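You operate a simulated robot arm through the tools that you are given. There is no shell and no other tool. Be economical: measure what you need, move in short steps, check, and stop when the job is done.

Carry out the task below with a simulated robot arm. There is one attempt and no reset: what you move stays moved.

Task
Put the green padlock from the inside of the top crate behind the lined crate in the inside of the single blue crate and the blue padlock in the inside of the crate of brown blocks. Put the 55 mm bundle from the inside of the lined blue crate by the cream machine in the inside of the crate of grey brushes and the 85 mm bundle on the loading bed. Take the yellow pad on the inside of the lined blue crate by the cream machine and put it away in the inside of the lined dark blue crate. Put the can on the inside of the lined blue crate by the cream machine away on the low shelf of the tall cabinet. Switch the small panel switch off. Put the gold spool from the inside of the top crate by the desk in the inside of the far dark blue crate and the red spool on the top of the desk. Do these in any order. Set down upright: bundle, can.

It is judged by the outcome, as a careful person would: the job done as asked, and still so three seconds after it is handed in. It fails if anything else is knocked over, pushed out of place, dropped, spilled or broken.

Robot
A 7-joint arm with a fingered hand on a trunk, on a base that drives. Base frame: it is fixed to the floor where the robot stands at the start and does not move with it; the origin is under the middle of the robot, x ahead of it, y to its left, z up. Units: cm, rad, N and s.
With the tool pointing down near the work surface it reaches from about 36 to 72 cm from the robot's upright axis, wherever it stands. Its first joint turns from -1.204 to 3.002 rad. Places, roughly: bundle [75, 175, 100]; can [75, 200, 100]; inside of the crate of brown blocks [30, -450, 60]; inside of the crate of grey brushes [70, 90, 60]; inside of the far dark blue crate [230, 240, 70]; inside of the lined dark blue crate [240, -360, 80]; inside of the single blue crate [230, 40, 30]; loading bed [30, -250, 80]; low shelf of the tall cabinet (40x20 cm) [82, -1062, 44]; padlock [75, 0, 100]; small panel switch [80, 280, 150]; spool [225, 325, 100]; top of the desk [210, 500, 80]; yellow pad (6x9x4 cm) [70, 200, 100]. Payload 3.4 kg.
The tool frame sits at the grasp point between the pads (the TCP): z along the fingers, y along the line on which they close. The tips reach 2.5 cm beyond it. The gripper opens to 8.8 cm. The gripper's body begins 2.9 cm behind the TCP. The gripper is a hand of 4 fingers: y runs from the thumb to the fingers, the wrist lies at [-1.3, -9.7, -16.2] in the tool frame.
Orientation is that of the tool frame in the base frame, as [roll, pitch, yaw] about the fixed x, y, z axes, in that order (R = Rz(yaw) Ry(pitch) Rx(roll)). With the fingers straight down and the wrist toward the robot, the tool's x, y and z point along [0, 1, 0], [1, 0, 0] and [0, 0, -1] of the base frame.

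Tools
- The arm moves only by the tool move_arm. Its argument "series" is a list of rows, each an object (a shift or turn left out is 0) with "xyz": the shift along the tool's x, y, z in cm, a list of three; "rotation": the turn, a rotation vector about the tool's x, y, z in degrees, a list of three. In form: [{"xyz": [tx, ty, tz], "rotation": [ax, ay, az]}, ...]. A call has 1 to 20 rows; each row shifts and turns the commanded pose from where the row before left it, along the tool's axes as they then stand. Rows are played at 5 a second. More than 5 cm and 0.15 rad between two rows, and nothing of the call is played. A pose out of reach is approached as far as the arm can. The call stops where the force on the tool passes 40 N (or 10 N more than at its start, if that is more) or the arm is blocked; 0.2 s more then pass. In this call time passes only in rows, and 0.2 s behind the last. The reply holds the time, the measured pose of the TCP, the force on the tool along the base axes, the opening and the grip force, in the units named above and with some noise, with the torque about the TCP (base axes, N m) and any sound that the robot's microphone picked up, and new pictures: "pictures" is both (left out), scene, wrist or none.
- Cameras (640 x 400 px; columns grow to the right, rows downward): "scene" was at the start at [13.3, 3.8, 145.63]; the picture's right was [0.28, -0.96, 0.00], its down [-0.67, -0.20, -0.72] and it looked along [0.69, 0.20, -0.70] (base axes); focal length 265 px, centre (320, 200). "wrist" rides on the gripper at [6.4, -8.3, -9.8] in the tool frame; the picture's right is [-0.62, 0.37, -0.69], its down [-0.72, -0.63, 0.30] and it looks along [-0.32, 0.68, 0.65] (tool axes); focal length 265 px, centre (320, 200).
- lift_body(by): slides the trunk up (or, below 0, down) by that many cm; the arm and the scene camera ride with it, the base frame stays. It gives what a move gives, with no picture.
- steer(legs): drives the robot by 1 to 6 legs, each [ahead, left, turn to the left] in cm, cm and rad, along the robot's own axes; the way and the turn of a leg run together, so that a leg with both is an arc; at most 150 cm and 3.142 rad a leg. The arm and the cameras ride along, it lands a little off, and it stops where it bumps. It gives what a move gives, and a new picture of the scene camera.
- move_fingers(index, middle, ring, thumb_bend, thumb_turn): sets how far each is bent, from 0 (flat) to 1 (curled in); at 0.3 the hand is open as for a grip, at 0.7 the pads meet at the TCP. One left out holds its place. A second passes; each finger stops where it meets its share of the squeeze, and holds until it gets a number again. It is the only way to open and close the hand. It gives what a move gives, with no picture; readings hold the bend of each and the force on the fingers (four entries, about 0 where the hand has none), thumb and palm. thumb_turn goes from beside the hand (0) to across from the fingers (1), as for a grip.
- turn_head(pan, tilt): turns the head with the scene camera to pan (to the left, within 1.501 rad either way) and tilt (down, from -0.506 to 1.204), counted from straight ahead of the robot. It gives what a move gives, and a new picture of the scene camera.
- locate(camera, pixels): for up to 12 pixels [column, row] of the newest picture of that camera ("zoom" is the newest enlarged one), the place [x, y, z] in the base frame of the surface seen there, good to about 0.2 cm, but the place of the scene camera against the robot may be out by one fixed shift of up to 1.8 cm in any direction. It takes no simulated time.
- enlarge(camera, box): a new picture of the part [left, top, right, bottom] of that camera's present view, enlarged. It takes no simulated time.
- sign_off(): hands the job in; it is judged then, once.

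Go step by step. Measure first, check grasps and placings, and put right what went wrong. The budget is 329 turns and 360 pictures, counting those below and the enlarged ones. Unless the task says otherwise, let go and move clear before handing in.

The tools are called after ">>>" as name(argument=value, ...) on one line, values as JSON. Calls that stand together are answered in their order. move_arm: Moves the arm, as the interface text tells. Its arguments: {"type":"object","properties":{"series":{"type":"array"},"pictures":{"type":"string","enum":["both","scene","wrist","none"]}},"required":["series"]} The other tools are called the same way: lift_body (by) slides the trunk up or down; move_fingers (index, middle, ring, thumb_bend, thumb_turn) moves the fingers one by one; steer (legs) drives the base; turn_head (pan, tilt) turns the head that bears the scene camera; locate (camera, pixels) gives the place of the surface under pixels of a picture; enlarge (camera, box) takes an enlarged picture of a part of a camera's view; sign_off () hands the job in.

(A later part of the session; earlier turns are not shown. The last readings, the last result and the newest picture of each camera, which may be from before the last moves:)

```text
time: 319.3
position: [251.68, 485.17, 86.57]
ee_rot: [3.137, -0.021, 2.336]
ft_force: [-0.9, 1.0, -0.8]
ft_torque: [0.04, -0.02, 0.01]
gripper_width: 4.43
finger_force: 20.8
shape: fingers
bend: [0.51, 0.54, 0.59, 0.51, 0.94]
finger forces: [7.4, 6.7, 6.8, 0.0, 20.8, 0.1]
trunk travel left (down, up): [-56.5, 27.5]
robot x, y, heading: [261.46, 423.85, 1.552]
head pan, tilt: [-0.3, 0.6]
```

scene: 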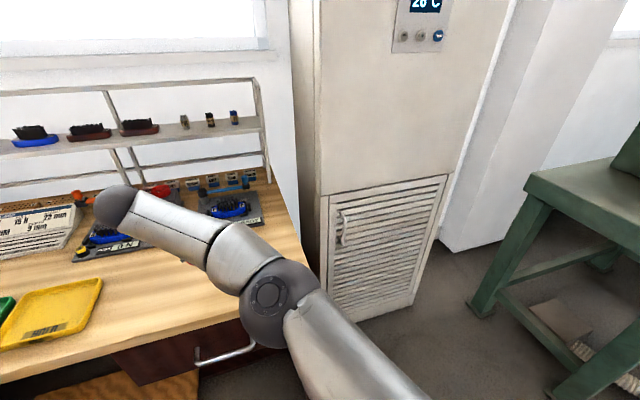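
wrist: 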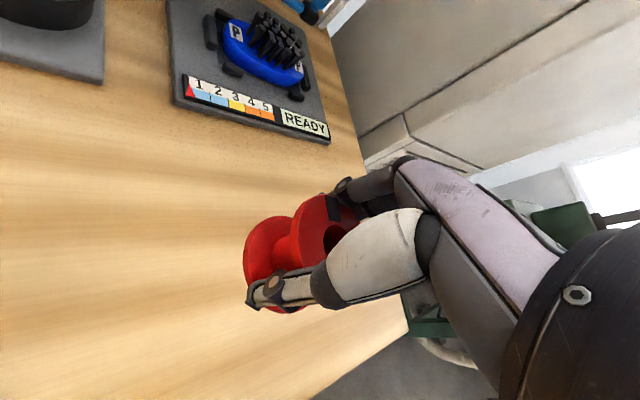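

The spool hangs over clear desk surface. I'll lower it to contact.

>>> move_arm(series=[{"xyz": [0, 0, 3]}, {"xyz": [0, 0, 2]}, {"xyz": [0, 0, 0.8]}, {"xyz": [0, 0, 0.6]}, {"xyz": [0, 0, 0.5]}], pictures="wrist")

```text
time: 320.5
position: [251.73, 485.47, 79.62]
ee_rot: [3.137, -0.022, 2.336]
ft_force: [0.6, 0.0, -0.5]
ft_torque: [0.01, -0.01, 0.01]
gripper_width: 4.42
finger_force: 20.8
shape: fingers
bend: [0.51, 0.54, 0.59, 0.51, 0.94]
finger forces: [7.4, 6.7, 6.8, 0.1, 20.7, 0.0]
trunk travel left (down, up): [-56.5, 27.5]
robot x, y, heading: [261.48, 424.07, 1.551]
head pan, tilt: [-0.3, 0.6]
```

wrist: 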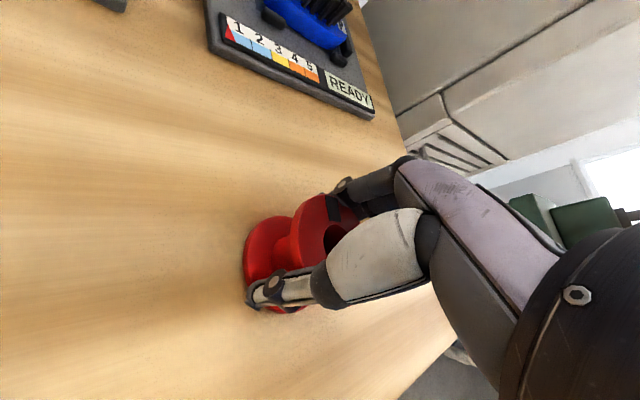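

>>> move_arm(series=[{"xyz": [0, 0, 0.3]}, {"xyz": [0, 0, 0.3]}], pictures="none")

```text
time: 321.1
position: [251.82, 485.23, 79.48]
ee_rot: [3.13, -0.026, 2.334]
ft_force: [-2.7, 5.3, 21.2]
ft_torque: [0.22, -0.39, 0.09]
gripper_width: 4.41
finger_force: 24.0
shape: fingers
bend: [0.51, 0.54, 0.59, 0.52, 0.93]
finger forces: [8.6, 7.3, 8.1, 0.0, 24.2, 0.0]
trunk travel left (down, up): [-56.5, 27.5]
robot x, y, heading: [261.41, 424.08, 1.549]
head pan, tilt: [-0.3, 0.6]
```

Contact with the desk at 21 N. I'll ease off, release and rise.

>>> move_arm(series=[{"xyz": [0, 0, -0.4]}], pictures="none")

>>> move_fingers(index=0.3, middle=0.3, ring=0.3, thumb_bend=0.3)

>>> move_arm(series=[{"xyz": [0, 0, -2]}, {"xyz": [0, 0, -4]}, {"xyz": [0, 0, -4]}], pictures="wrist")

```text
time: 321.5
position: [251.73, 485.09, 79.5]
ee_rot: [3.133, -0.022, 2.333]
ft_force: [-1.1, 4.7, 12.7]
ft_torque: [0.21, -0.3, 0.16]
gripper_width: 4.4
finger_force: 22.6
shape: fingers
bend: [0.51, 0.54, 0.59, 0.53, 0.93]
finger forces: [8.8, 7.1, 8.1, 0.0, 22.2, 0.0]
trunk travel left (down, up): [-56.5, 27.5]
robot x, y, heading: [261.1, 423.88, 1.555]
head pan, tilt: [-0.3, 0.6]
```

```text
time: 322.5
position: [251.7, 485.24, 79.4]
ee_rot: [3.137, -0.02, 2.335]
ft_force: [0.1, -0.6, -0.3]
ft_torque: [-0.04, 0.05, -0.01]
gripper_width: 8.42
finger_force: 0.0
shape: fingers
bend: [0.3, 0.3, 0.3, 0.3, 0.97]
finger forces: [0.0, 0.1, 0.1, 0.0, 0.0, 0.0]
trunk travel left (down, up): [-56.5, 27.5]
robot x, y, heading: [261.24, 423.69, 1.552]
head pan, tilt: [-0.3, 0.6]
```

```text
time: 323.3
position: [252.16, 484.81, 89.49]
ee_rot: [3.137, -0.023, 2.333]
ft_force: [-0.1, -1.2, 0.0]
ft_torque: [-0.01, 0.01, 0.0]
gripper_width: 8.43
finger_force: 0.0
shape: fingers
bend: [0.3, 0.3, 0.3, 0.3, 0.97]
finger forces: [0.0, 0.0, 0.0, 0.0, 0.0, 0.0]
trunk travel left (down, up): [-56.5, 27.5]
robot x, y, heading: [261.22, 423.97, 1.554]
head pan, tilt: [-0.3, 0.6]
```

wrist: 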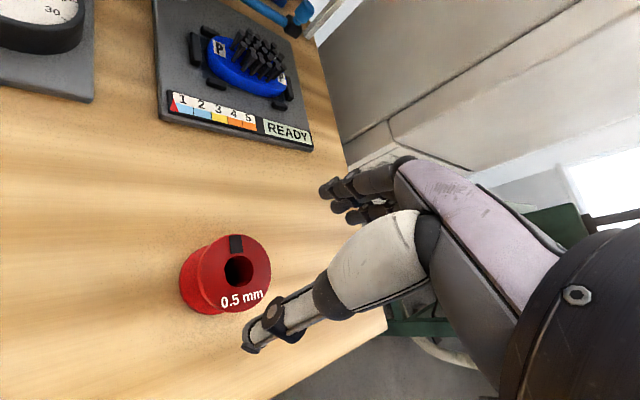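

The red spool stands on the desk. Next is the panel switch, so I'll raise the trunk and drive back around toward (146, 300), facing the cream machine.

>>> lift_body(by=27)

>>> steer(legs=[[-36, 0, 0.015], [0, 115, 0], [0, 0, 1.57], [0, 75, 0]])

>>> turn_head(pan=0.2, tilt=0.1)

```text
time: 326.0
position: [252.11, 484.93, 116.43]
ee_rot: [3.135, -0.021, 2.335]
ft_force: [-0.4, 0.5, 0.1]
ft_torque: [0.01, 0.03, -0.01]
gripper_width: 8.45
finger_force: 0.1
shape: fingers
bend: [0.3, 0.3, 0.3, 0.3, 0.97]
finger forces: [0.0, 0.0, 0.0, 0.0, 0.0, 0.0]
trunk travel left (down, up): [-83.5, 0.5]
robot x, y, heading: [261.21, 423.92, 1.553]
head pan, tilt: [-0.3, 0.6]
```

```text
time: 341.1
position: [92.54, 298.84, 116.35]
ee_rot: [3.136, -0.022, -2.349]
ft_force: [1.2, -0.5, 0.2]
ft_torque: [0.01, 0.0, 0.02]
gripper_width: 8.44
finger_force: 0.1
shape: fingers
bend: [0.3, 0.3, 0.3, 0.3, 0.97]
finger forces: [0.1, 0.0, 0.0, 0.0, 0.0, 0.0]
trunk travel left (down, up): [-83.5, 0.5]
robot x, y, heading: [153.22, 309.54, -3.128]
head pan, tilt: [-0.3, 0.6]
```

scene: 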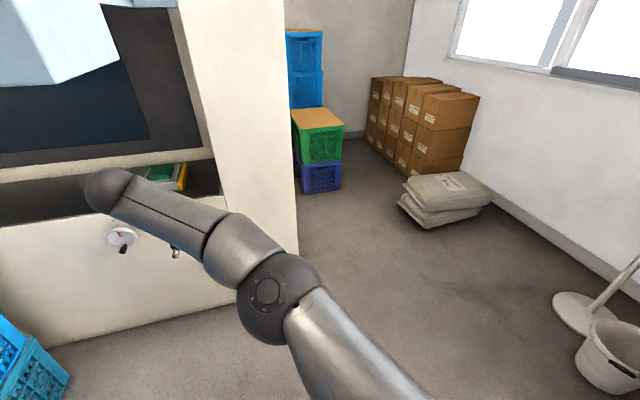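

```text
time: 342.0
position: [92.6, 298.77, 116.4]
ee_rot: [3.136, -0.022, -2.351]
ft_force: [0.7, -1.5, 0.1]
ft_torque: [-0.01, 0.03, 0.01]
gripper_width: 8.46
finger_force: 0.1
shape: fingers
bend: [0.3, 0.3, 0.3, 0.3, 0.97]
finger forces: [0.0, 0.0, 0.0, 0.0, 0.0, 0.0]
trunk travel left (down, up): [-83.5, 0.5]
robot x, y, heading: [153.17, 309.35, -3.131]
head pan, tilt: [0.201, 0.099]
```

scene: 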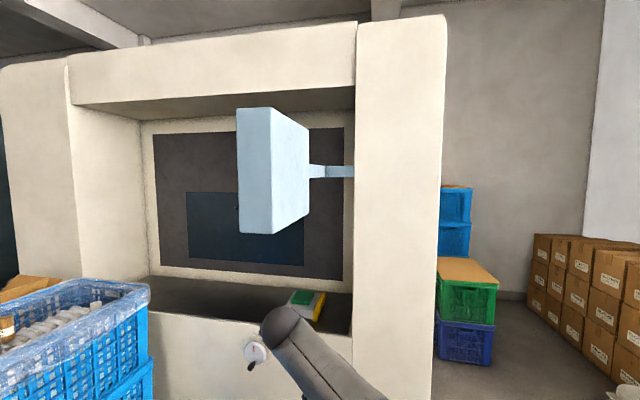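

The pendant box at (275,170) faces away toward -y, so I need to come at it from lower y. I'll drive left to y≈238 and turn right to face it.

>>> steer(legs=[[0, 72, 0], [0, 0, -0.8]])

>>> turn_head(pan=0.1, tilt=0.0)

```text
time: 348.1
position: [104.95, 274.33, 116.46]
ee_rot: [3.137, -0.021, 3.107]
ft_force: [0.1, 0.5, -0.1]
ft_torque: [0.02, 0.01, -0.02]
gripper_width: 8.45
finger_force: 0.0
shape: fingers
bend: [0.3, 0.3, 0.3, 0.3, 0.97]
finger forces: [0.0, 0.0, 0.1, 0.1, 0.0, 0.1]
trunk travel left (down, up): [-83.5, 0.5]
robot x, y, heading: [154.4, 237.13, 2.326]
head pan, tilt: [0.201, 0.099]
```

scene: 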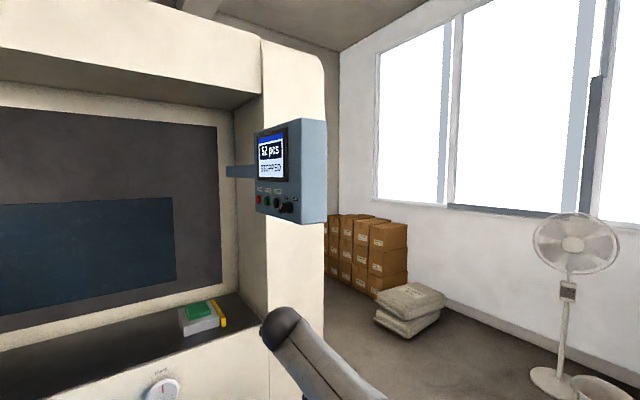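

```text
time: 348.8
position: [104.97, 274.34, 116.38]
ee_rot: [3.137, -0.023, 3.108]
ft_force: [0.6, 0.8, 0.3]
ft_torque: [0.0, 0.02, 0.03]
gripper_width: 8.42
finger_force: 0.0
shape: fingers
bend: [0.3, 0.3, 0.3, 0.3, 0.97]
finger forces: [0.0, 0.1, 0.0, 0.0, 0.0, 0.0]
trunk travel left (down, up): [-83.5, 0.5]
robot x, y, heading: [153.96, 237.17, 2.326]
head pan, tilt: [0.099, 0.0]
```

scene: 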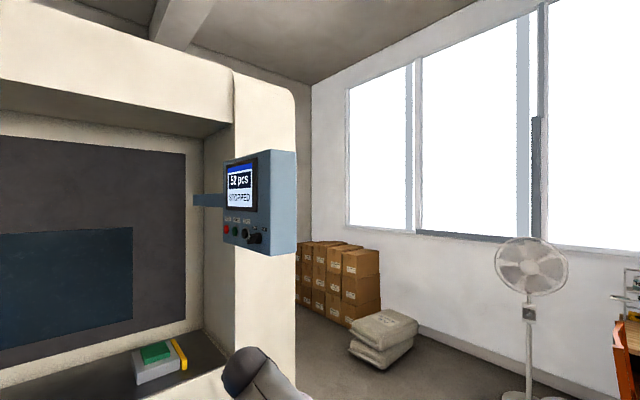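

>>> enlarge(camera="scene", box=[210, 140, 310, 265])

>>> locate(camera="scene", pixels=[[226, 231], [237, 233], [246, 234], [255, 238], [222, 165], [257, 152], [224, 240], [260, 245], [293, 250], [240, 190], [161, 360]])

```text
3.20 times, centred on (260, 202) of scene
```

zoom: 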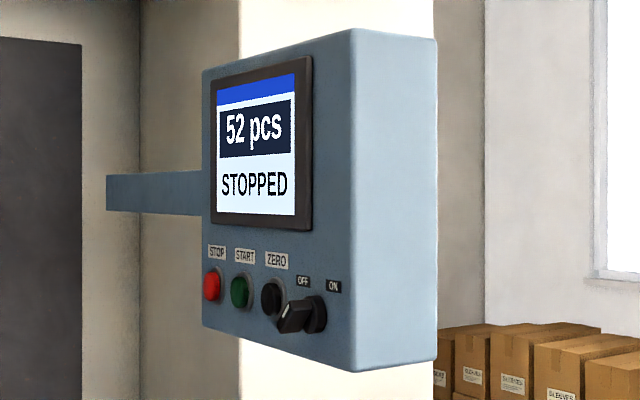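

```text
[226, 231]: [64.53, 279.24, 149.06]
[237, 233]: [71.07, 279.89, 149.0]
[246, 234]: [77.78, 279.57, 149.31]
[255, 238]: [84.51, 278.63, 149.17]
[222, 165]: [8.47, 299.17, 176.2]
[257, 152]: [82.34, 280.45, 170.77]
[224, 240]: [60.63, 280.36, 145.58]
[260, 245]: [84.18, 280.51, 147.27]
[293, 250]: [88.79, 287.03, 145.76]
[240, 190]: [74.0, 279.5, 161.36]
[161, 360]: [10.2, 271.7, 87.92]
```

It's a rotary selector with OFF at upper left and ON at upper right, near (83, 279, 149). I'll turn to face +y, move closer for a frontal view, and see how the knob stands.

>>> steer(legs=[[0, 0, -0.755], [0, 34, 0]])

>>> turn_head(pan=0.75, tilt=0.0)

>>> enlarge(camera="scene", box=[220, 100, 420, 270])

```text
time: 353.0
position: [110.3, 297.75, 116.43]
ee_rot: [3.137, -0.021, 2.354]
ft_force: [-0.8, 0.0, -0.7]
ft_torque: [-0.04, 0.0, 0.0]
gripper_width: 8.45
finger_force: 0.0
shape: fingers
bend: [0.3, 0.3, 0.3, 0.3, 0.97]
finger forces: [0.0, 0.1, 0.1, 0.1, 0.0, 0.1]
trunk travel left (down, up): [-83.5, 0.5]
robot x, y, heading: [120.23, 237.32, 1.577]
head pan, tilt: [0.099, 0.0]
```

scene: 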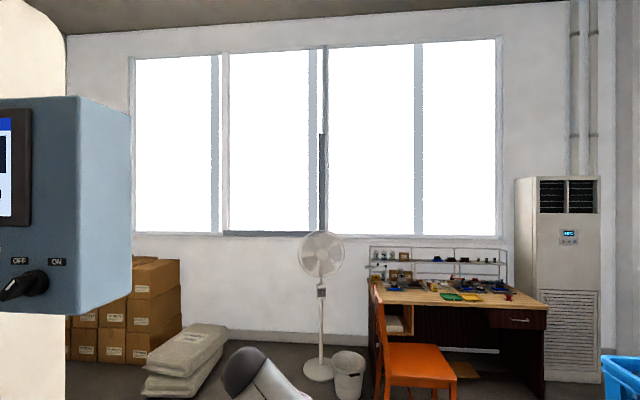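

```text
time: 354.0
position: [110.22, 297.85, 116.34]
ee_rot: [3.137, -0.022, 2.355]
ft_force: [-0.1, -0.8, 0.9]
ft_torque: [-0.02, 0.05, 0.02]
gripper_width: 8.45
finger_force: 0.0
shape: fingers
bend: [0.3, 0.3, 0.3, 0.3, 0.97]
finger forces: [0.0, 0.0, 0.1, 0.0, 0.0, 0.1]
trunk travel left (down, up): [-83.5, 0.5]
robot x, y, heading: [120.28, 236.53, 1.572]
head pan, tilt: [0.75, 0.0]
```

scene: 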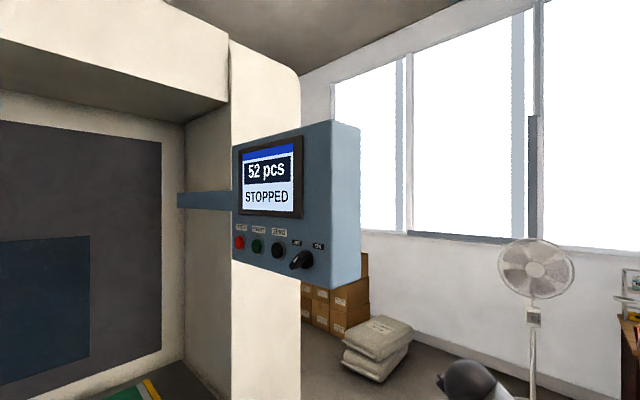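

```text
2.35 times, centred on (320, 185) of scene
```

zoom: 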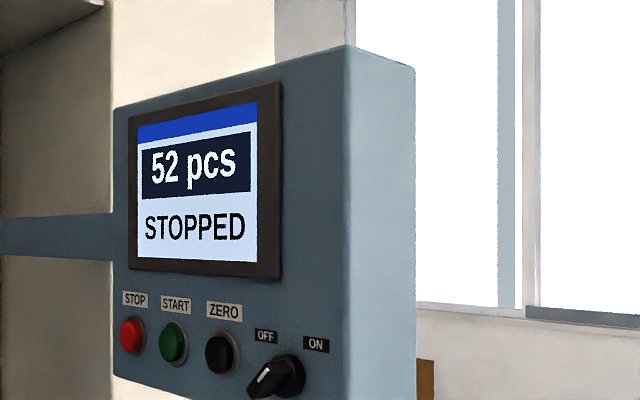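

>>> enlarge(camera="scene", box=[270, 225, 345, 285])

>>> locate(camera="scene", pixels=[[296, 266], [301, 258], [306, 262], [310, 255], [297, 244], [319, 247], [290, 250], [325, 262], [300, 272], [278, 250]])

```text
6.67 times, centred on (308, 255) of scene
```

zoom: 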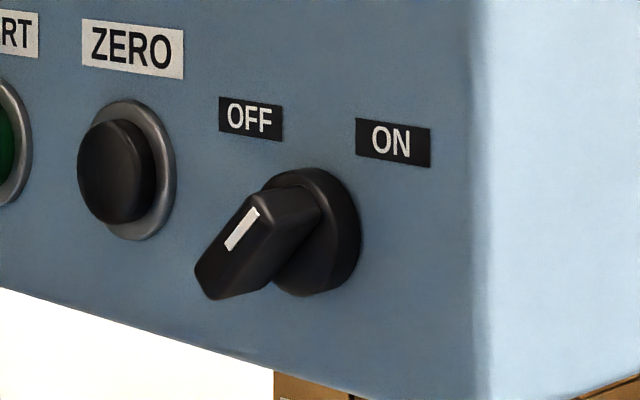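

```text
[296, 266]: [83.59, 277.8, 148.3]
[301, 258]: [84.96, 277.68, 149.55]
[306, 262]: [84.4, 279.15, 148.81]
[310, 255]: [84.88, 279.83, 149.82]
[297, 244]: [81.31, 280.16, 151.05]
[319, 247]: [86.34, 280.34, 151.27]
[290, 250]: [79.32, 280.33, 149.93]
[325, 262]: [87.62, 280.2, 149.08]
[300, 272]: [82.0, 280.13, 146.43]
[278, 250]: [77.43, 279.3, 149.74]
```

The selector's bar points up-right to ON and stands out about 2.3 cm around (84, 280, 149). I'll reposition a little and turn the hand so the fingers point forward (+y).

>>> steer(legs=[[-10, -8, 0]])

>>> move_arm(series=[{"rotation": [0, 0, -7.5]}, {"rotation": [0, 0, -7.5]}, {"rotation": [0, 0, -7.5]}, {"rotation": [0, 0, -7.5]}, {"rotation": [0, 0, -7.5]}, {"rotation": [0, 0, -7.5]}, {"rotation": [-7.5, 0, 0]}, {"rotation": [-7.5, 0, 0]}, {"rotation": [-7.5, 0, 0]}, {"rotation": [-7.5, 0, 0]}, {"rotation": [-7.5, 0, 0]}, {"rotation": [-7.5, 0, 0]}, {"rotation": [-7.5, 0, 0]}, {"rotation": [-7.5, 0, 0]}, {"rotation": [-7.5, 0, 0]}, {"rotation": [-7.5, 0, 0]}, {"rotation": [-7.5, 0, 0]}, {"rotation": [-7.5, 0, 0]}])

```text
time: 355.3
position: [118.08, 287.88, 116.44]
ee_rot: [3.138, -0.022, 2.353]
ft_force: [0.3, 0.4, -0.5]
ft_torque: [0.01, -0.02, -0.01]
gripper_width: 8.44
finger_force: 0.1
shape: fingers
bend: [0.3, 0.3, 0.3, 0.3, 0.97]
finger forces: [0.0, 0.1, 0.0, 0.1, 0.0, 0.0]
trunk travel left (down, up): [-83.5, 0.5]
robot x, y, heading: [128.31, 227.07, 1.576]
head pan, tilt: [0.75, 0.0]
```

scene: 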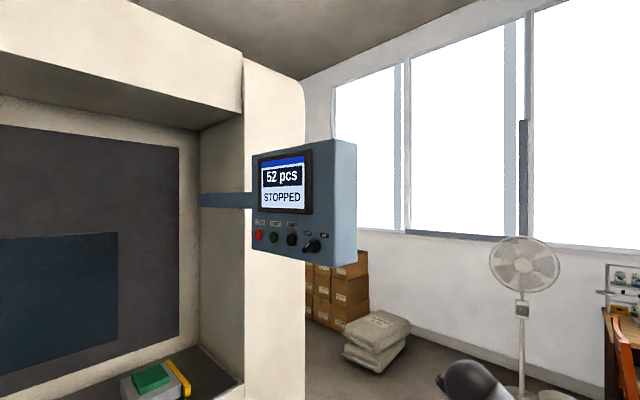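

```text
time: 359.1
position: [117.96, 287.98, 116.44]
ee_rot: [1.549, -0.013, 3.137]
ft_force: [-0.3, 0.5, 0.0]
ft_torque: [-0.02, -0.01, 0.0]
gripper_width: 8.46
finger_force: 0.0
shape: fingers
bend: [0.3, 0.3, 0.3, 0.3, 0.97]
finger forces: [0.1, 0.0, 0.0, 0.1, 0.0, 0.0]
trunk travel left (down, up): [-83.5, 0.5]
robot x, y, heading: [128.01, 227.03, 1.573]
head pan, tilt: [0.75, 0.0]
```

scene: 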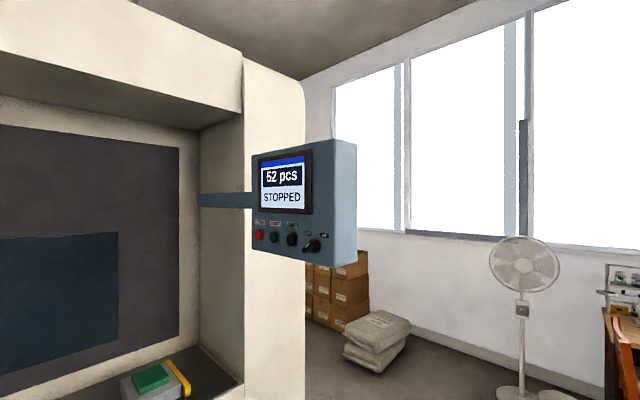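
wrist: 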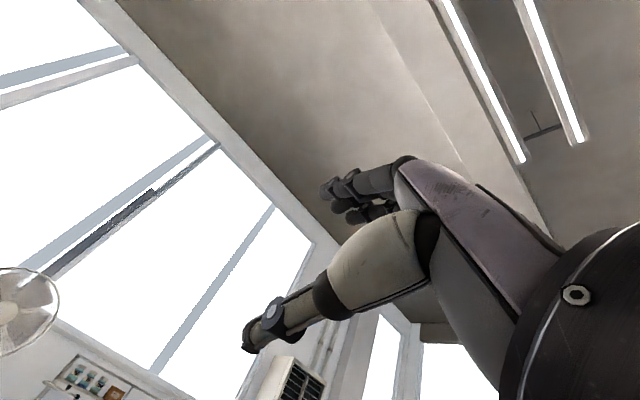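

The hand now points along +y. I'll back it to y≈262 and raise it toward z≈149.

>>> move_arm(series=[{"xyz": [0, 2, -4]}, {"xyz": [0, 2, -4]}, {"xyz": [0, 3, -4]}, {"xyz": [0, 3, -4]}, {"xyz": [0, 3, -4]}, {"xyz": [0, 3, -4]}, {"xyz": [0, 4, 0]}, {"xyz": [0, 4, 0]}, {"xyz": [0, 4, 0]}, {"xyz": [0, 4, 0]}], pictures="none")

```text
time: 360.1
position: [119.69, 273.23, 114.87]
ee_rot: [1.843, -0.031, 3.087]
ft_force: [-0.3, 0.5, 0.7]
ft_torque: [-0.02, -0.02, -0.02]
gripper_width: 8.5
finger_force: 0.0
shape: fingers
bend: [0.3, 0.3, 0.3, 0.3, 0.98]
finger forces: [0.0, 0.0, 0.0, 0.0, 0.0, 0.0]
trunk travel left (down, up): [-83.5, 0.5]
robot x, y, heading: [128.44, 226.56, 1.572]
head pan, tilt: [0.75, 0.0]
stopped in row 5: the arm was blocked; the commanded pose is now the measured one
```

The arm blocks when drawn in that close. I'll go forward again and raise there first.

>>> move_arm(series=[{"xyz": [0, 0, 4], "rotation": [-5, 0, 0]}, {"xyz": [0, 0, 4], "rotation": [-5, 0, 0]}, {"xyz": [0, 0, 4], "rotation": [-5.5, 0, 0]}, {"xyz": [0, 3, 1]}, {"xyz": [0, 4, 0]}, {"xyz": [0, 4, 0]}, {"xyz": [0, 4, 0]}, {"xyz": [0, 4, 0]}, {"xyz": [0, 4, 0]}, {"xyz": [0, 4, 0]}], pictures="none")

```text
time: 362.3
position: [120.66, 285.91, 139.47]
ee_rot: [1.569, -0.025, 3.096]
ft_force: [0.1, 0.4, 0.2]
ft_torque: [-0.03, 0.0, -0.01]
gripper_width: 8.48
finger_force: 0.0
shape: fingers
bend: [0.3, 0.3, 0.3, 0.3, 0.98]
finger forces: [0.0, 0.1, 0.0, 0.0, 0.1, 0.0]
trunk travel left (down, up): [-83.5, 0.5]
robot x, y, heading: [128.34, 227.03, 1.575]
head pan, tilt: [0.75, 0.0]
```

The arm reaches z 139 at this distance. I'll raise to 149 and swing left in front of the panel, keeping y≤271.

>>> move_arm(series=[{"xyz": [0, 4, 0]}, {"xyz": [0, 4, 0]}, {"xyz": [2, 1.5, -3.5]}, {"xyz": [2, 0, -4]}, {"xyz": [2, 0, -4]}, {"xyz": [3, 0, -3]}, {"xyz": [4, 0, 0]}, {"xyz": [4, 0, 0]}], pictures="wrist")

```text
time: 364.3
position: [105.8, 272.01, 152.86]
ee_rot: [1.55, -0.09, 3.077]
ft_force: [-0.1, -0.2, -0.1]
ft_torque: [-0.02, 0.01, -0.02]
gripper_width: 8.48
finger_force: 0.1
shape: fingers
bend: [0.3, 0.3, 0.3, 0.3, 0.98]
finger forces: [0.0, 0.1, 0.1, 0.0, 0.1, 0.0]
trunk travel left (down, up): [-83.5, 0.5]
robot x, y, heading: [128.17, 226.8, 1.573]
head pan, tilt: [0.75, 0.0]
stopped in row 8: the arm was blocked; the commanded pose is now the measured one
```

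wrist: 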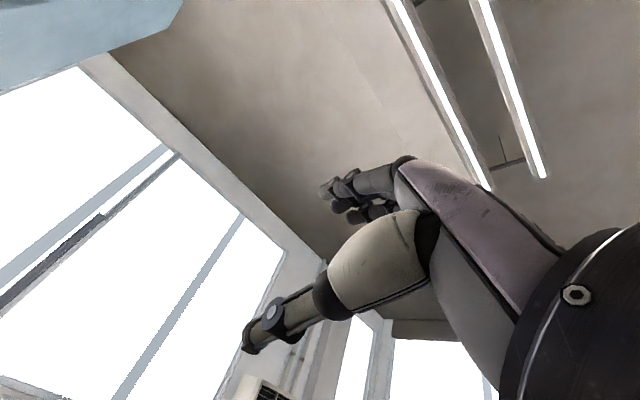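

The arm hits a joint limit there. It would be easier to reach along the panel face from its right side, with fingers pointing -x, and push the bar's upper end left. I'll first pin down the bar's geometry.

>>> enlarge(camera="scene", box=[290, 225, 340, 265])

```text
10.00 times, centred on (315, 245) of scene
```

zoom: 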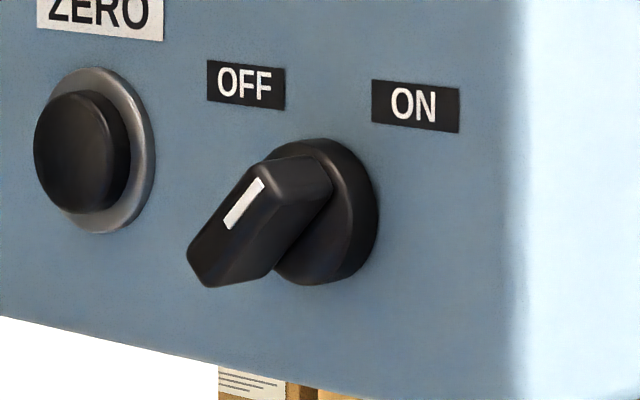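

>>> locate(camera="zoom", pixels=[[230, 222], [260, 183], [200, 250], [212, 280], [262, 168], [290, 175], [320, 170], [270, 240], [325, 210], [350, 145], [370, 240], [245, 82]])

```text
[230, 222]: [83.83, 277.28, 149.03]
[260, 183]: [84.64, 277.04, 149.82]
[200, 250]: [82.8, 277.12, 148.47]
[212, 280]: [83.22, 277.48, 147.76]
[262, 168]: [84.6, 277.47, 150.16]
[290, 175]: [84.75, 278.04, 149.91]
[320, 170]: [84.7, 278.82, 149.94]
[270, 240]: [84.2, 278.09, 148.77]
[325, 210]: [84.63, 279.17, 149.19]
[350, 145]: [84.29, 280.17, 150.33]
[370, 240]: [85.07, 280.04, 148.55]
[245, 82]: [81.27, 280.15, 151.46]
```

The bar's centre is near (83.8, 149.0) with its pointer end up-right at ON. The scene camera has read about 1.45 cm too high in y all along, so the true panel face is near y 278.7. I'll bring the arm to its natural forward pose, then drive to face the panel obliquely from the right.

>>> move_arm(series=[{"xyz": [-4, 0, 2], "rotation": [0, 0, 2]}, {"xyz": [-4, 0, 3], "rotation": [1, 3, 3]}, {"xyz": [-4, 0, 3]}, {"xyz": [-2, 0, 3]}, {"xyz": [0, 0, 2]}], pictures="none")

>>> steer(legs=[[-3, -30, 0], [0, 0, 1.03], [18, -12, 0]])

>>> turn_head(pan=0.1, tilt=0.0)

```text
time: 365.5
position: [119.81, 284.67, 150.99]
ee_rot: [1.561, -0.167, 3.136]
ft_force: [0.7, 0.1, 0.4]
ft_torque: [-0.01, 0.02, -0.02]
gripper_width: 8.49
finger_force: 0.0
shape: fingers
bend: [0.3, 0.3, 0.3, 0.3, 0.98]
finger forces: [0.0, 0.0, 0.0, 0.1, 0.0, 0.0]
trunk travel left (down, up): [-83.5, 0.5]
robot x, y, heading: [128.3, 226.89, 1.573]
head pan, tilt: [0.75, 0.0]
```

```text
time: 371.4
position: [94.05, 265.05, 151.2]
ee_rot: [1.561, -0.169, -2.103]
ft_force: [-0.4, -0.7, 0.0]
ft_torque: [0.01, 0.0, 0.01]
gripper_width: 8.5
finger_force: 0.1
shape: fingers
bend: [0.3, 0.3, 0.3, 0.3, 0.98]
finger forces: [0.0, 0.0, 0.0, 0.0, 0.1, 0.0]
trunk travel left (down, up): [-83.5, 0.5]
robot x, y, heading: [147.91, 243.25, 2.62]
head pan, tilt: [0.75, 0.0]
```

scene: 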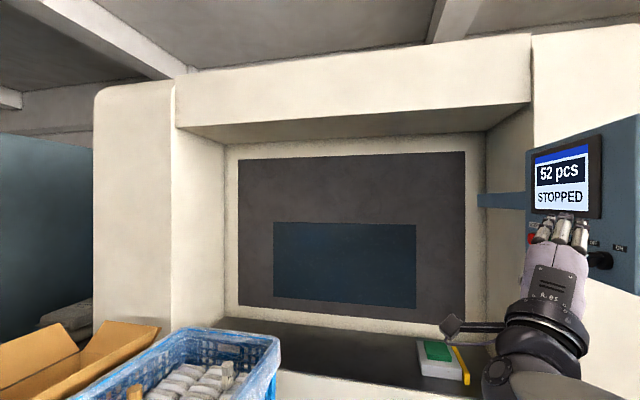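

```text
time: 372.4
position: [93.98, 265.1, 151.17]
ee_rot: [1.561, -0.169, -2.104]
ft_force: [-0.2, 0.1, 0.3]
ft_torque: [0.02, 0.02, 0.03]
gripper_width: 8.48
finger_force: 0.1
shape: fingers
bend: [0.3, 0.3, 0.3, 0.3, 0.98]
finger forces: [0.0, 0.0, 0.0, 0.1, 0.0, 0.2]
trunk travel left (down, up): [-83.5, 0.5]
robot x, y, heading: [147.77, 243.71, 2.619]
head pan, tilt: [0.099, 0.0]
```

scene: 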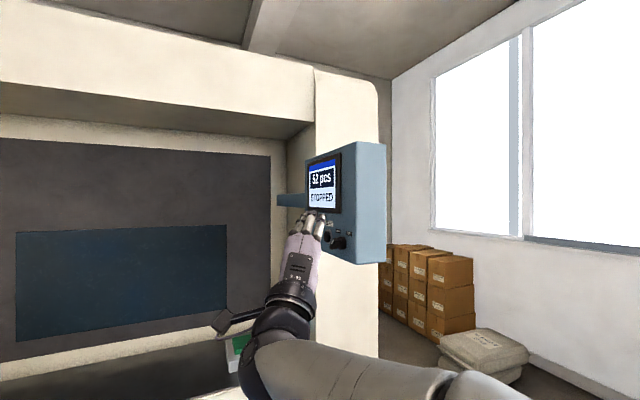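

This is a good view: the hand points at the panel, with the knob just right of the fingertips at (338,243). I'll level the hand, close it into a beak and zoom in.

>>> move_arm(series=[{"rotation": [0, 0, -4.9]}, {"rotation": [0, 0, -4.8]}], pictures="none")

>>> move_fingers(index=0.68, middle=0.68, ring=0.68, thumb_bend=0.68)

>>> enlarge(camera="scene", box=[260, 180, 380, 270])

>>> enlarge(camera="wrist", box=[100, 100, 420, 360])

```text
time: 373.1
position: [93.97, 265.21, 150.95]
ee_rot: [1.561, 0.001, -2.104]
ft_force: [1.2, -0.7, 0.2]
ft_torque: [-0.01, -0.01, -0.01]
gripper_width: 8.46
finger_force: 0.1
shape: fingers
bend: [0.3, 0.3, 0.3, 0.3, 0.98]
finger forces: [0.1, 0.0, 0.0, 0.1, 0.0, 0.1]
trunk travel left (down, up): [-83.5, 0.5]
robot x, y, heading: [147.75, 243.31, 2.616]
head pan, tilt: [0.099, 0.0]
```

```text
time: 374.1
position: [93.87, 265.09, 150.93]
ee_rot: [1.559, 0.0, -2.106]
ft_force: [0.2, 0.8, -0.3]
ft_torque: [0.0, 0.01, -0.01]
gripper_width: 0.3
finger_force: 0.1
shape: fingers
bend: [0.68, 0.68, 0.68, 0.68, 0.98]
finger forces: [0.0, 0.0, 0.0, 0.1, 0.0, 0.0]
trunk travel left (down, up): [-83.5, 0.5]
robot x, y, heading: [147.54, 243.37, 2.615]
head pan, tilt: [0.099, 0.0]
```

```text
4.44 times, centred on (320, 225) of scene
```

zoom: 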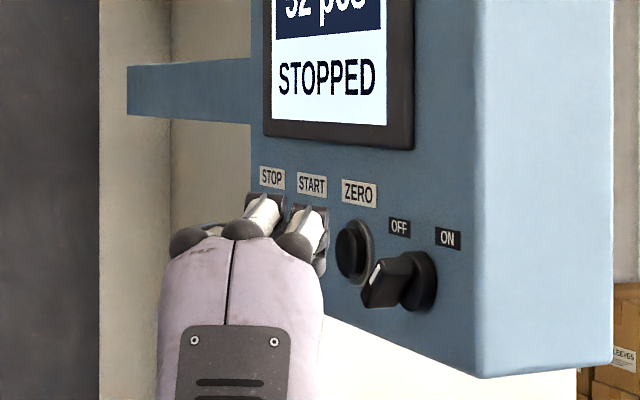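

```text
1.54 times, centred on (260, 230) of wrist
```

zoom: 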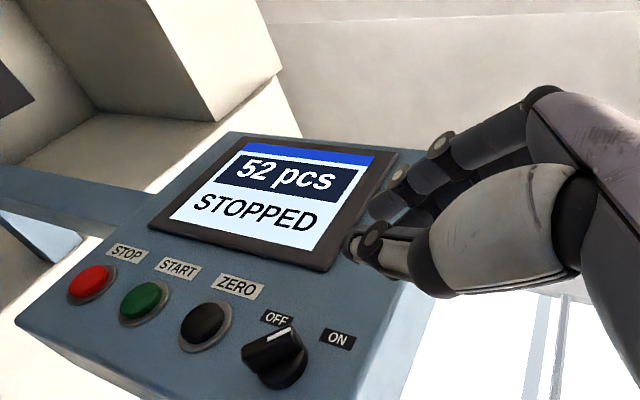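

The pointer mark runs from the centre to upper right, confirming ON. I'll bring the closed fingertips to the right of the bar's upper end, in steps.

>>> move_arm(series=[{"xyz": [-3.3, 0, 0]}, {"xyz": [-3.3, 0, 0]}, {"xyz": [0, 0, 3]}, {"xyz": [0, -0.3, 2]}], pictures="none")

>>> enlarge(camera="scene", box=[290, 190, 390, 270])

>>> enlarge(camera="wrist", box=[120, 140, 360, 340])

```text
time: 375.1
position: [93.08, 273.46, 150.75]
ee_rot: [1.561, 0.0, -2.104]
ft_force: [0.8, 0.4, 0.0]
ft_torque: [0.0, 0.01, -0.02]
gripper_width: 0.28
finger_force: 0.0
shape: fingers
bend: [0.68, 0.68, 0.68, 0.68, 0.98]
finger forces: [0.0, 0.0, 0.0, 0.0, 0.1, 0.0]
trunk travel left (down, up): [-83.5, 0.5]
robot x, y, heading: [147.84, 243.39, 2.619]
head pan, tilt: [0.099, 0.0]
```

```text
5.00 times, centred on (340, 230) of scene
```

zoom: 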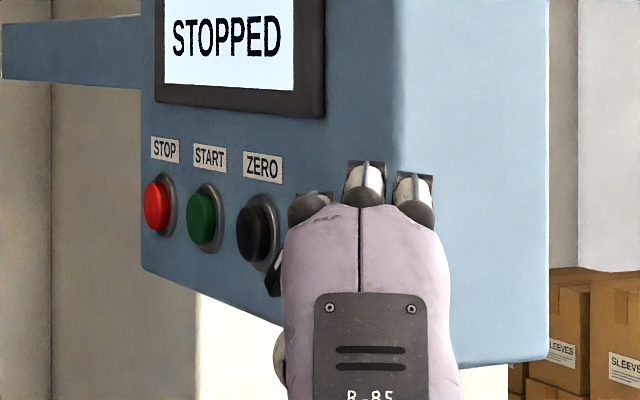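

```text
2.00 times, centred on (240, 240) of wrist
```

zoom: 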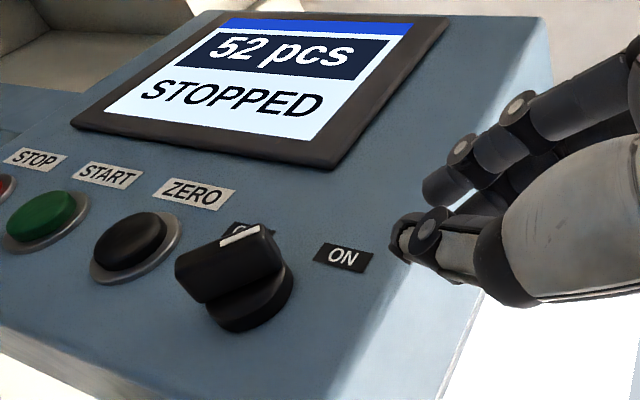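

The wrist view shows the thumb tip leading at zoom (400,240) and the bar at (230,265). I'll measure both in this camera.

>>> locate(camera="zoom", pixels=[[222, 243], [260, 230], [180, 268], [200, 295], [272, 250], [282, 268], [250, 310], [405, 225], [400, 250], [430, 240], [450, 265], [342, 258]])

```text
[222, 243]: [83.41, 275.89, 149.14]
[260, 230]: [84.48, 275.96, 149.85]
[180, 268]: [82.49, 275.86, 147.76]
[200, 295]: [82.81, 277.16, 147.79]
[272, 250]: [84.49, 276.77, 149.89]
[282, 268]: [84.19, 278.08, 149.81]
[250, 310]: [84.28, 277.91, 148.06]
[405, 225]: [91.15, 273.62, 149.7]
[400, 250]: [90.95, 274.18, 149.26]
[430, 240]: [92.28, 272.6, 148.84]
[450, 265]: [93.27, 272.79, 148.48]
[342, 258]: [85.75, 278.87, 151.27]
```

Thumb tip is at (91.0, 274.0, 149.5); the bar runs (82.5, 147.8) to (84.6, 150.0) with its front at y 275.9 and the panel at 278.9. Moving along tool z brings the tip just right of the bar end.

>>> move_arm(series=[{"xyz": [0, 0, 2]}, {"xyz": [0, 0, 1.8]}], pictures="none")

>>> enlarge(camera="wrist", box=[160, 160, 360, 320])

```text
time: 375.6
position: [89.95, 275.37, 150.86]
ee_rot: [1.56, 0.0, -2.107]
ft_force: [-0.7, 0.7, -0.5]
ft_torque: [0.01, 0.0, -0.02]
gripper_width: 0.32
finger_force: 0.0
shape: fingers
bend: [0.68, 0.68, 0.68, 0.68, 0.98]
finger forces: [0.0, 0.1, 0.0, 0.0, 0.1, 0.0]
trunk travel left (down, up): [-83.5, 0.5]
robot x, y, heading: [147.95, 242.99, 2.617]
head pan, tilt: [0.099, 0.0]
```

```text
2.50 times, centred on (260, 240) of wrist
```

zoom: 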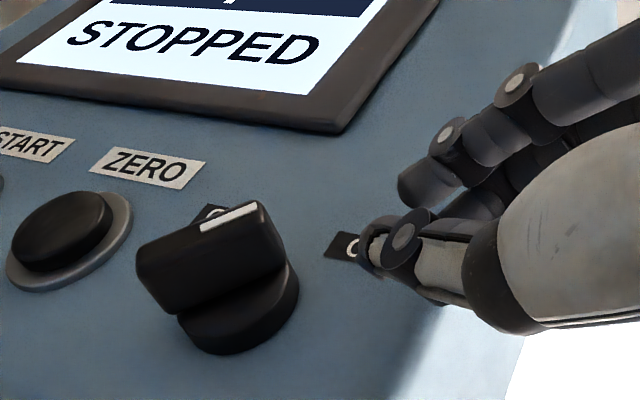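

The thumb tip is now about 3 cm from the bar end. I'll advance left and slightly in, then look.

>>> move_arm(series=[{"xyz": [0.25, 0, 1.0]}, {"xyz": [0.25, 0, 1.0]}, {"xyz": [0.35, 0, 0.9]}], pictures="none")

>>> enlarge(camera="wrist", box=[160, 160, 360, 320])

```text
time: 376.4
position: [86.58, 275.49, 150.83]
ee_rot: [1.56, 0.004, -2.105]
ft_force: [7.7, -6.1, 2.8]
ft_torque: [0.05, 0.08, -0.09]
gripper_width: 0.0
finger_force: 6.7
shape: fingers
bend: [0.68, 0.68, 0.71, 0.72, 0.99]
finger forces: [0.1, 0.0, 6.1, 0.0, 6.8, 0.0]
trunk travel left (down, up): [-83.5, 0.5]
robot x, y, heading: [147.51, 243.72, 2.622]
head pan, tilt: [0.099, 0.0]
```

```text
2.50 times, centred on (260, 240) of wrist
```

zoom: 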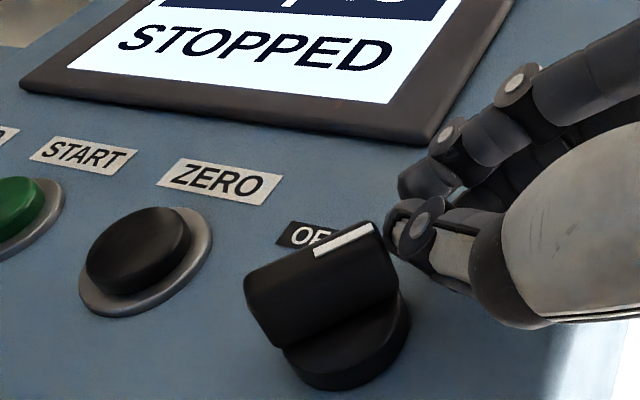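

The thumb tip now touches the bar end, and the ring finger is grazing the panel (6 N). I'll ease off the panel slightly while pushing left.

>>> move_arm(series=[{"xyz": [0.6, 0, 0.3]}, {"xyz": [0.4, 0, 0.69]}, {"xyz": [0.4, 0, 0.69]}], pictures="none")

>>> enlarge(camera="wrist", box=[160, 160, 360, 320])

```text
time: 377.2
position: [85.38, 275.42, 151.45]
ee_rot: [1.553, -0.001, -2.106]
ft_force: [5.3, -1.1, 8.4]
ft_torque: [0.05, 0.09, -0.05]
gripper_width: 0.03
finger_force: 7.4
shape: fingers
bend: [0.67, 0.68, 0.7, 0.73, 1.0]
finger forces: [0.1, 0.0, 3.8, 0.1, 10.9, 0.1]
trunk travel left (down, up): [-83.5, 0.5]
robot x, y, heading: [148.02, 243.6, 2.622]
head pan, tilt: [0.099, 0.0]
```

```text
2.50 times, centred on (260, 240) of wrist
```

zoom: 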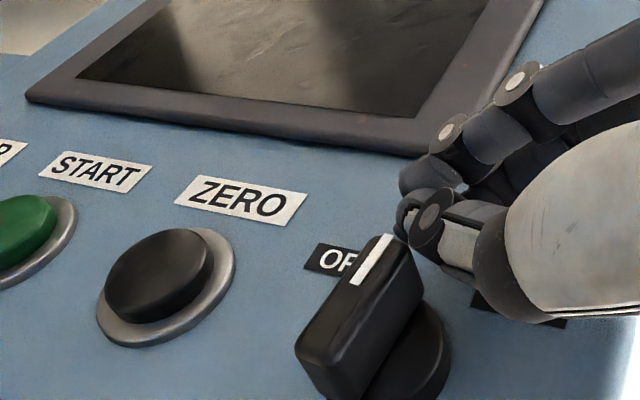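

The screen has gone dark, so the switch is turning. I'll push a little more to seat it fully at OFF.

>>> move_arm(series=[{"xyz": [0.45, 0, 0.69]}, {"xyz": [0.45, 0, 0.69]}], pictures="none")

>>> enlarge(camera="wrist", box=[160, 160, 360, 320])

```text
time: 377.9
position: [83.54, 275.29, 151.32]
ee_rot: [1.554, -0.001, -2.103]
ft_force: [7.1, -3.0, 8.4]
ft_torque: [0.01, 0.0, 0.03]
gripper_width: 0.0
finger_force: 6.0
shape: fingers
bend: [0.66, 0.68, 0.68, 0.74, 1.0]
finger forces: [0.0, 0.0, 0.0, 0.0, 12.3, 0.0]
trunk travel left (down, up): [-83.5, 0.5]
robot x, y, heading: [147.7, 243.58, 2.614]
head pan, tilt: [0.099, 0.0]
```

```text
2.50 times, centred on (260, 240) of wrist
```

zoom: 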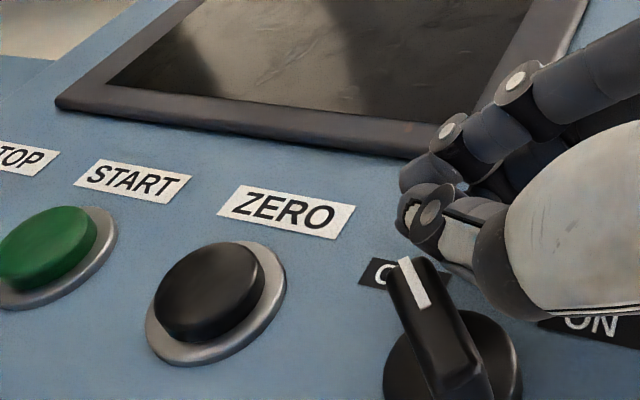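

The bar now points at OFF and the screen is dark. I'll withdraw along the finger axis and verify.

>>> move_arm(series=[{"xyz": [0, 0, -1]}, {"xyz": [0, 0, -3]}, {"xyz": [1, 0, -4]}, {"xyz": [2, 0, -3]}], pictures="scene")

>>> enlarge(camera="wrist", box=[60, 100, 360, 320])

```text
time: 378.9
position: [91.04, 267.09, 150.87]
ee_rot: [1.558, 0.001, -2.105]
ft_force: [0.7, 0.0, 0.4]
ft_torque: [0.02, -0.01, -0.01]
gripper_width: 0.26
finger_force: 0.1
shape: fingers
bend: [0.68, 0.68, 0.68, 0.68, 0.97]
finger forces: [0.0, 0.0, 0.0, 0.1, 0.1, 0.0]
trunk travel left (down, up): [-83.5, 0.5]
robot x, y, heading: [147.78, 243.12, 2.62]
head pan, tilt: [0.099, 0.0]
```

scene: 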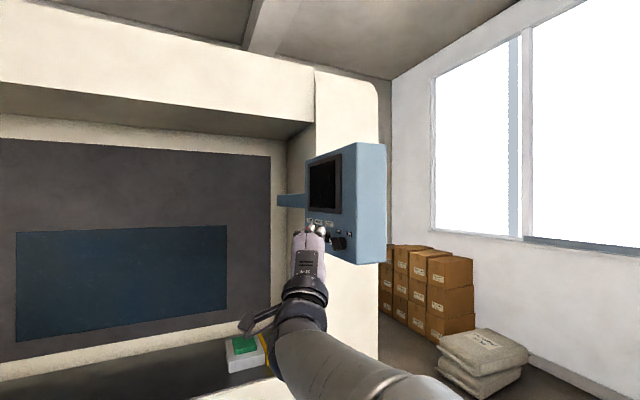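

```text
1.82 times, centred on (210, 210) of wrist
```

zoom: 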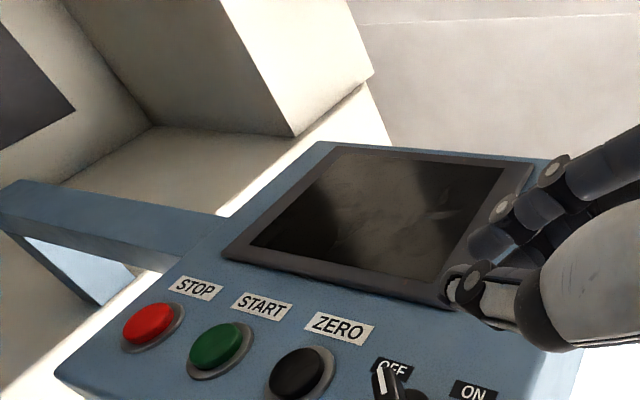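

The switch is at OFF. I'll back away, open the hand and return it to the downward pose.

>>> steer(legs=[[-22, 0, 0]])

>>> move_fingers(index=0.3, middle=0.3, ring=0.3, thumb_bend=0.3)

>>> move_arm(series=[{"xyz": [0, -4, 1]}, {"xyz": [0, -4, 1]}, {"xyz": [0, -4, 1]}, {"xyz": [0, -4, 0]}, {"xyz": [0, -4, 0]}, {"xyz": [0, -4, 0]}, {"xyz": [0, -4, 0]}, {"xyz": [0, -4, 0]}, {"rotation": [8, 0, 0]}, {"rotation": [8, 0, 0]}, {"rotation": [8, 0, 0]}, {"rotation": [8, 0, 0]}, {"rotation": [8, 0, 0]}, {"rotation": [8, 0, 0]}, {"rotation": [8, 0, 0]}, {"rotation": [8, 0, 0]}, {"rotation": [8, 0, 0]}, {"rotation": [8, 0, 0]}, {"rotation": [8, 0, 0]}, {"rotation": [2.7, 0, 0]}], pictures="none")

```text
time: 380.6
position: [110.58, 255.91, 150.69]
ee_rot: [1.562, 0.0, -2.108]
ft_force: [0.3, 0.3, -0.6]
ft_torque: [0.04, -0.01, 0.02]
gripper_width: 0.25
finger_force: 0.2
shape: fingers
bend: [0.68, 0.68, 0.68, 0.68, 0.97]
finger forces: [0.0, 0.1, 0.0, 0.0, 0.0, 0.1]
trunk travel left (down, up): [-83.5, 0.5]
robot x, y, heading: [167.5, 232.03, 2.622]
head pan, tilt: [0.099, 0.0]
```

scene: 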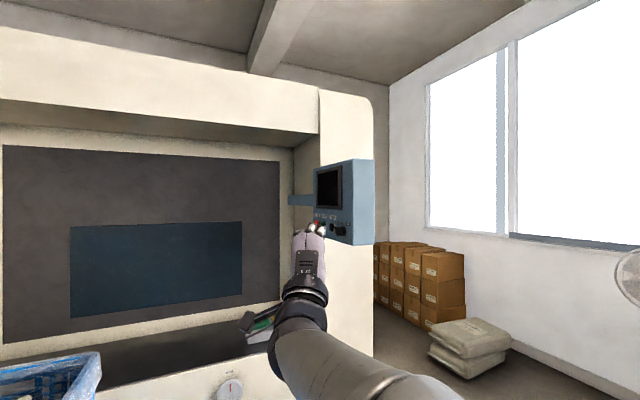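

```text
time: 381.6
position: [110.47, 255.88, 150.65]
ee_rot: [1.561, 0.0, -2.107]
ft_force: [-0.7, 0.4, -0.6]
ft_torque: [-0.01, 0.05, 0.0]
gripper_width: 8.45
finger_force: 0.0
shape: fingers
bend: [0.3, 0.3, 0.3, 0.3, 0.97]
finger forces: [0.0, 0.1, 0.0, 0.0, 0.0, 0.0]
trunk travel left (down, up): [-83.5, 0.5]
robot x, y, heading: [167.22, 231.77, 2.621]
head pan, tilt: [0.099, 0.0]
```

```text
time: 385.8
position: [107.81, 257.6, 118.66]
ee_rot: [-3.135, 0.001, -2.105]
ft_force: [0.7, 0.7, 0.1]
ft_torque: [-0.03, 0.0, 0.0]
gripper_width: 8.46
finger_force: 0.0
shape: fingers
bend: [0.3, 0.3, 0.3, 0.3, 0.97]
finger forces: [0.0, 0.1, 0.0, 0.0, 0.1, 0.0]
trunk travel left (down, up): [-83.5, 0.5]
robot x, y, heading: [167.41, 232.19, 2.614]
head pan, tilt: [0.099, 0.0]
```

The arm is back in its downward pose. I'll turn to face -x and move in over the 85 mm "PLANT" bundle at about (74.7, 175.8).

>>> steer(legs=[[0, 0, 0.527], [0, 46, 0], [28, 0, 0]])

>>> move_arm(series=[{"xyz": [0, 0, 1]}], pictures="wrist")

```text
time: 391.6
position: [73.79, 180.0, 118.74]
ee_rot: [-3.139, 0.001, -1.59]
ft_force: [-2.0, -0.6, 0.2]
ft_torque: [0.0, -0.01, -0.02]
gripper_width: 8.45
finger_force: 0.1
shape: fingers
bend: [0.3, 0.3, 0.3, 0.3, 0.97]
finger forces: [0.0, 0.0, 0.0, 0.1, 0.0, 0.0]
trunk travel left (down, up): [-83.5, 0.5]
robot x, y, heading: [138.6, 187.37, 3.139]
head pan, tilt: [0.099, 0.0]
```

scene: 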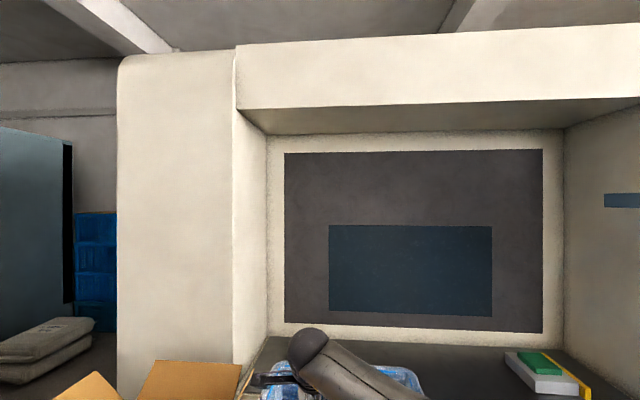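

```text
time: 391.9
position: [73.85, 179.91, 117.67]
ee_rot: [-3.139, 0.0, -1.59]
ft_force: [0.4, 0.5, 0.0]
ft_torque: [0.01, -0.01, -0.03]
gripper_width: 8.47
finger_force: 0.0
shape: fingers
bend: [0.3, 0.3, 0.3, 0.3, 0.97]
finger forces: [0.0, 0.1, 0.1, 0.0, 0.1, 0.0]
trunk travel left (down, up): [-83.5, 0.5]
robot x, y, heading: [138.82, 187.47, 3.137]
head pan, tilt: [0.099, 0.0]
```

wrist: 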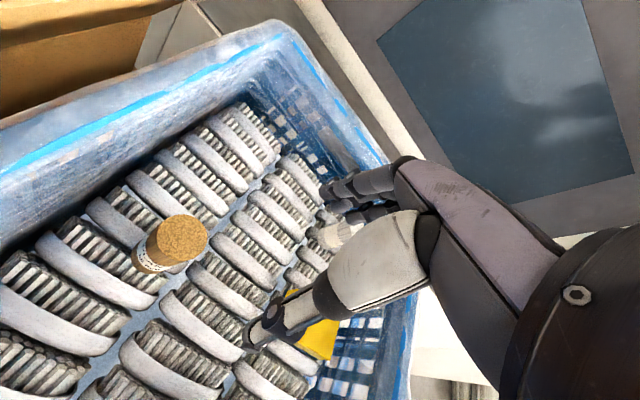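

>>> locate(camera="wrist", pixels=[[182, 238], [160, 240], [206, 240], [180, 218], [182, 258], [317, 338], [140, 262]])

```text
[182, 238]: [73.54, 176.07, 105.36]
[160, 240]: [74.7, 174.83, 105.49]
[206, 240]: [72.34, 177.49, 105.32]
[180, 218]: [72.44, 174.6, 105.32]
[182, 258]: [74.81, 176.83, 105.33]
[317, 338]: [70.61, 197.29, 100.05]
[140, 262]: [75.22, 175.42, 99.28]
```

Plant's top centre is (73.5, 176.0, 105.3). I'll align and descend to TCP z≈102.3.

>>> move_arm(series=[{"xyz": [3.9, 0.35, 0]}, {"xyz": [0, 0, 4]}, {"xyz": [0, 0, 4]}, {"xyz": [0, 0, 3.5]}], pictures="wrist")

>>> locate(camera="wrist", pixels=[[285, 245], [310, 245], [295, 225], [275, 260], [300, 265]])

```text
time: 392.9
position: [73.31, 176.14, 106.26]
ee_rot: [-3.14, 0.0, -1.591]
ft_force: [-0.5, -0.3, 0.1]
ft_torque: [0.02, 0.01, 0.01]
gripper_width: 8.45
finger_force: 0.0
shape: fingers
bend: [0.3, 0.3, 0.3, 0.3, 0.97]
finger forces: [0.0, 0.0, 0.1, 0.0, 0.1, 0.1]
trunk travel left (down, up): [-83.5, 0.5]
robot x, y, heading: [138.29, 187.3, 3.133]
head pan, tilt: [0.099, 0.0]
```

wrist: 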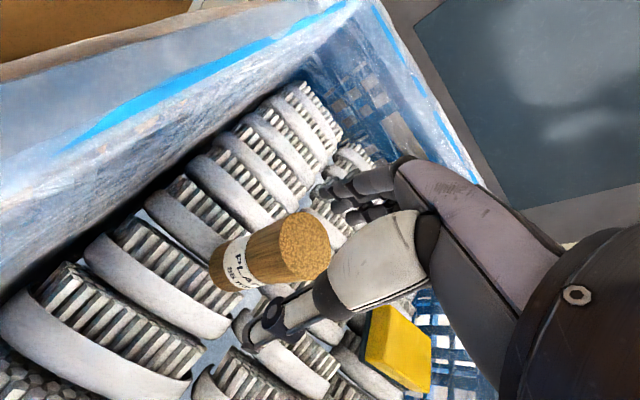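

```text
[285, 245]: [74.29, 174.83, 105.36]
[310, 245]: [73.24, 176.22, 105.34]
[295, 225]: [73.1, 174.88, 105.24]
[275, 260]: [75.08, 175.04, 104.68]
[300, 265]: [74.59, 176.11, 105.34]
```

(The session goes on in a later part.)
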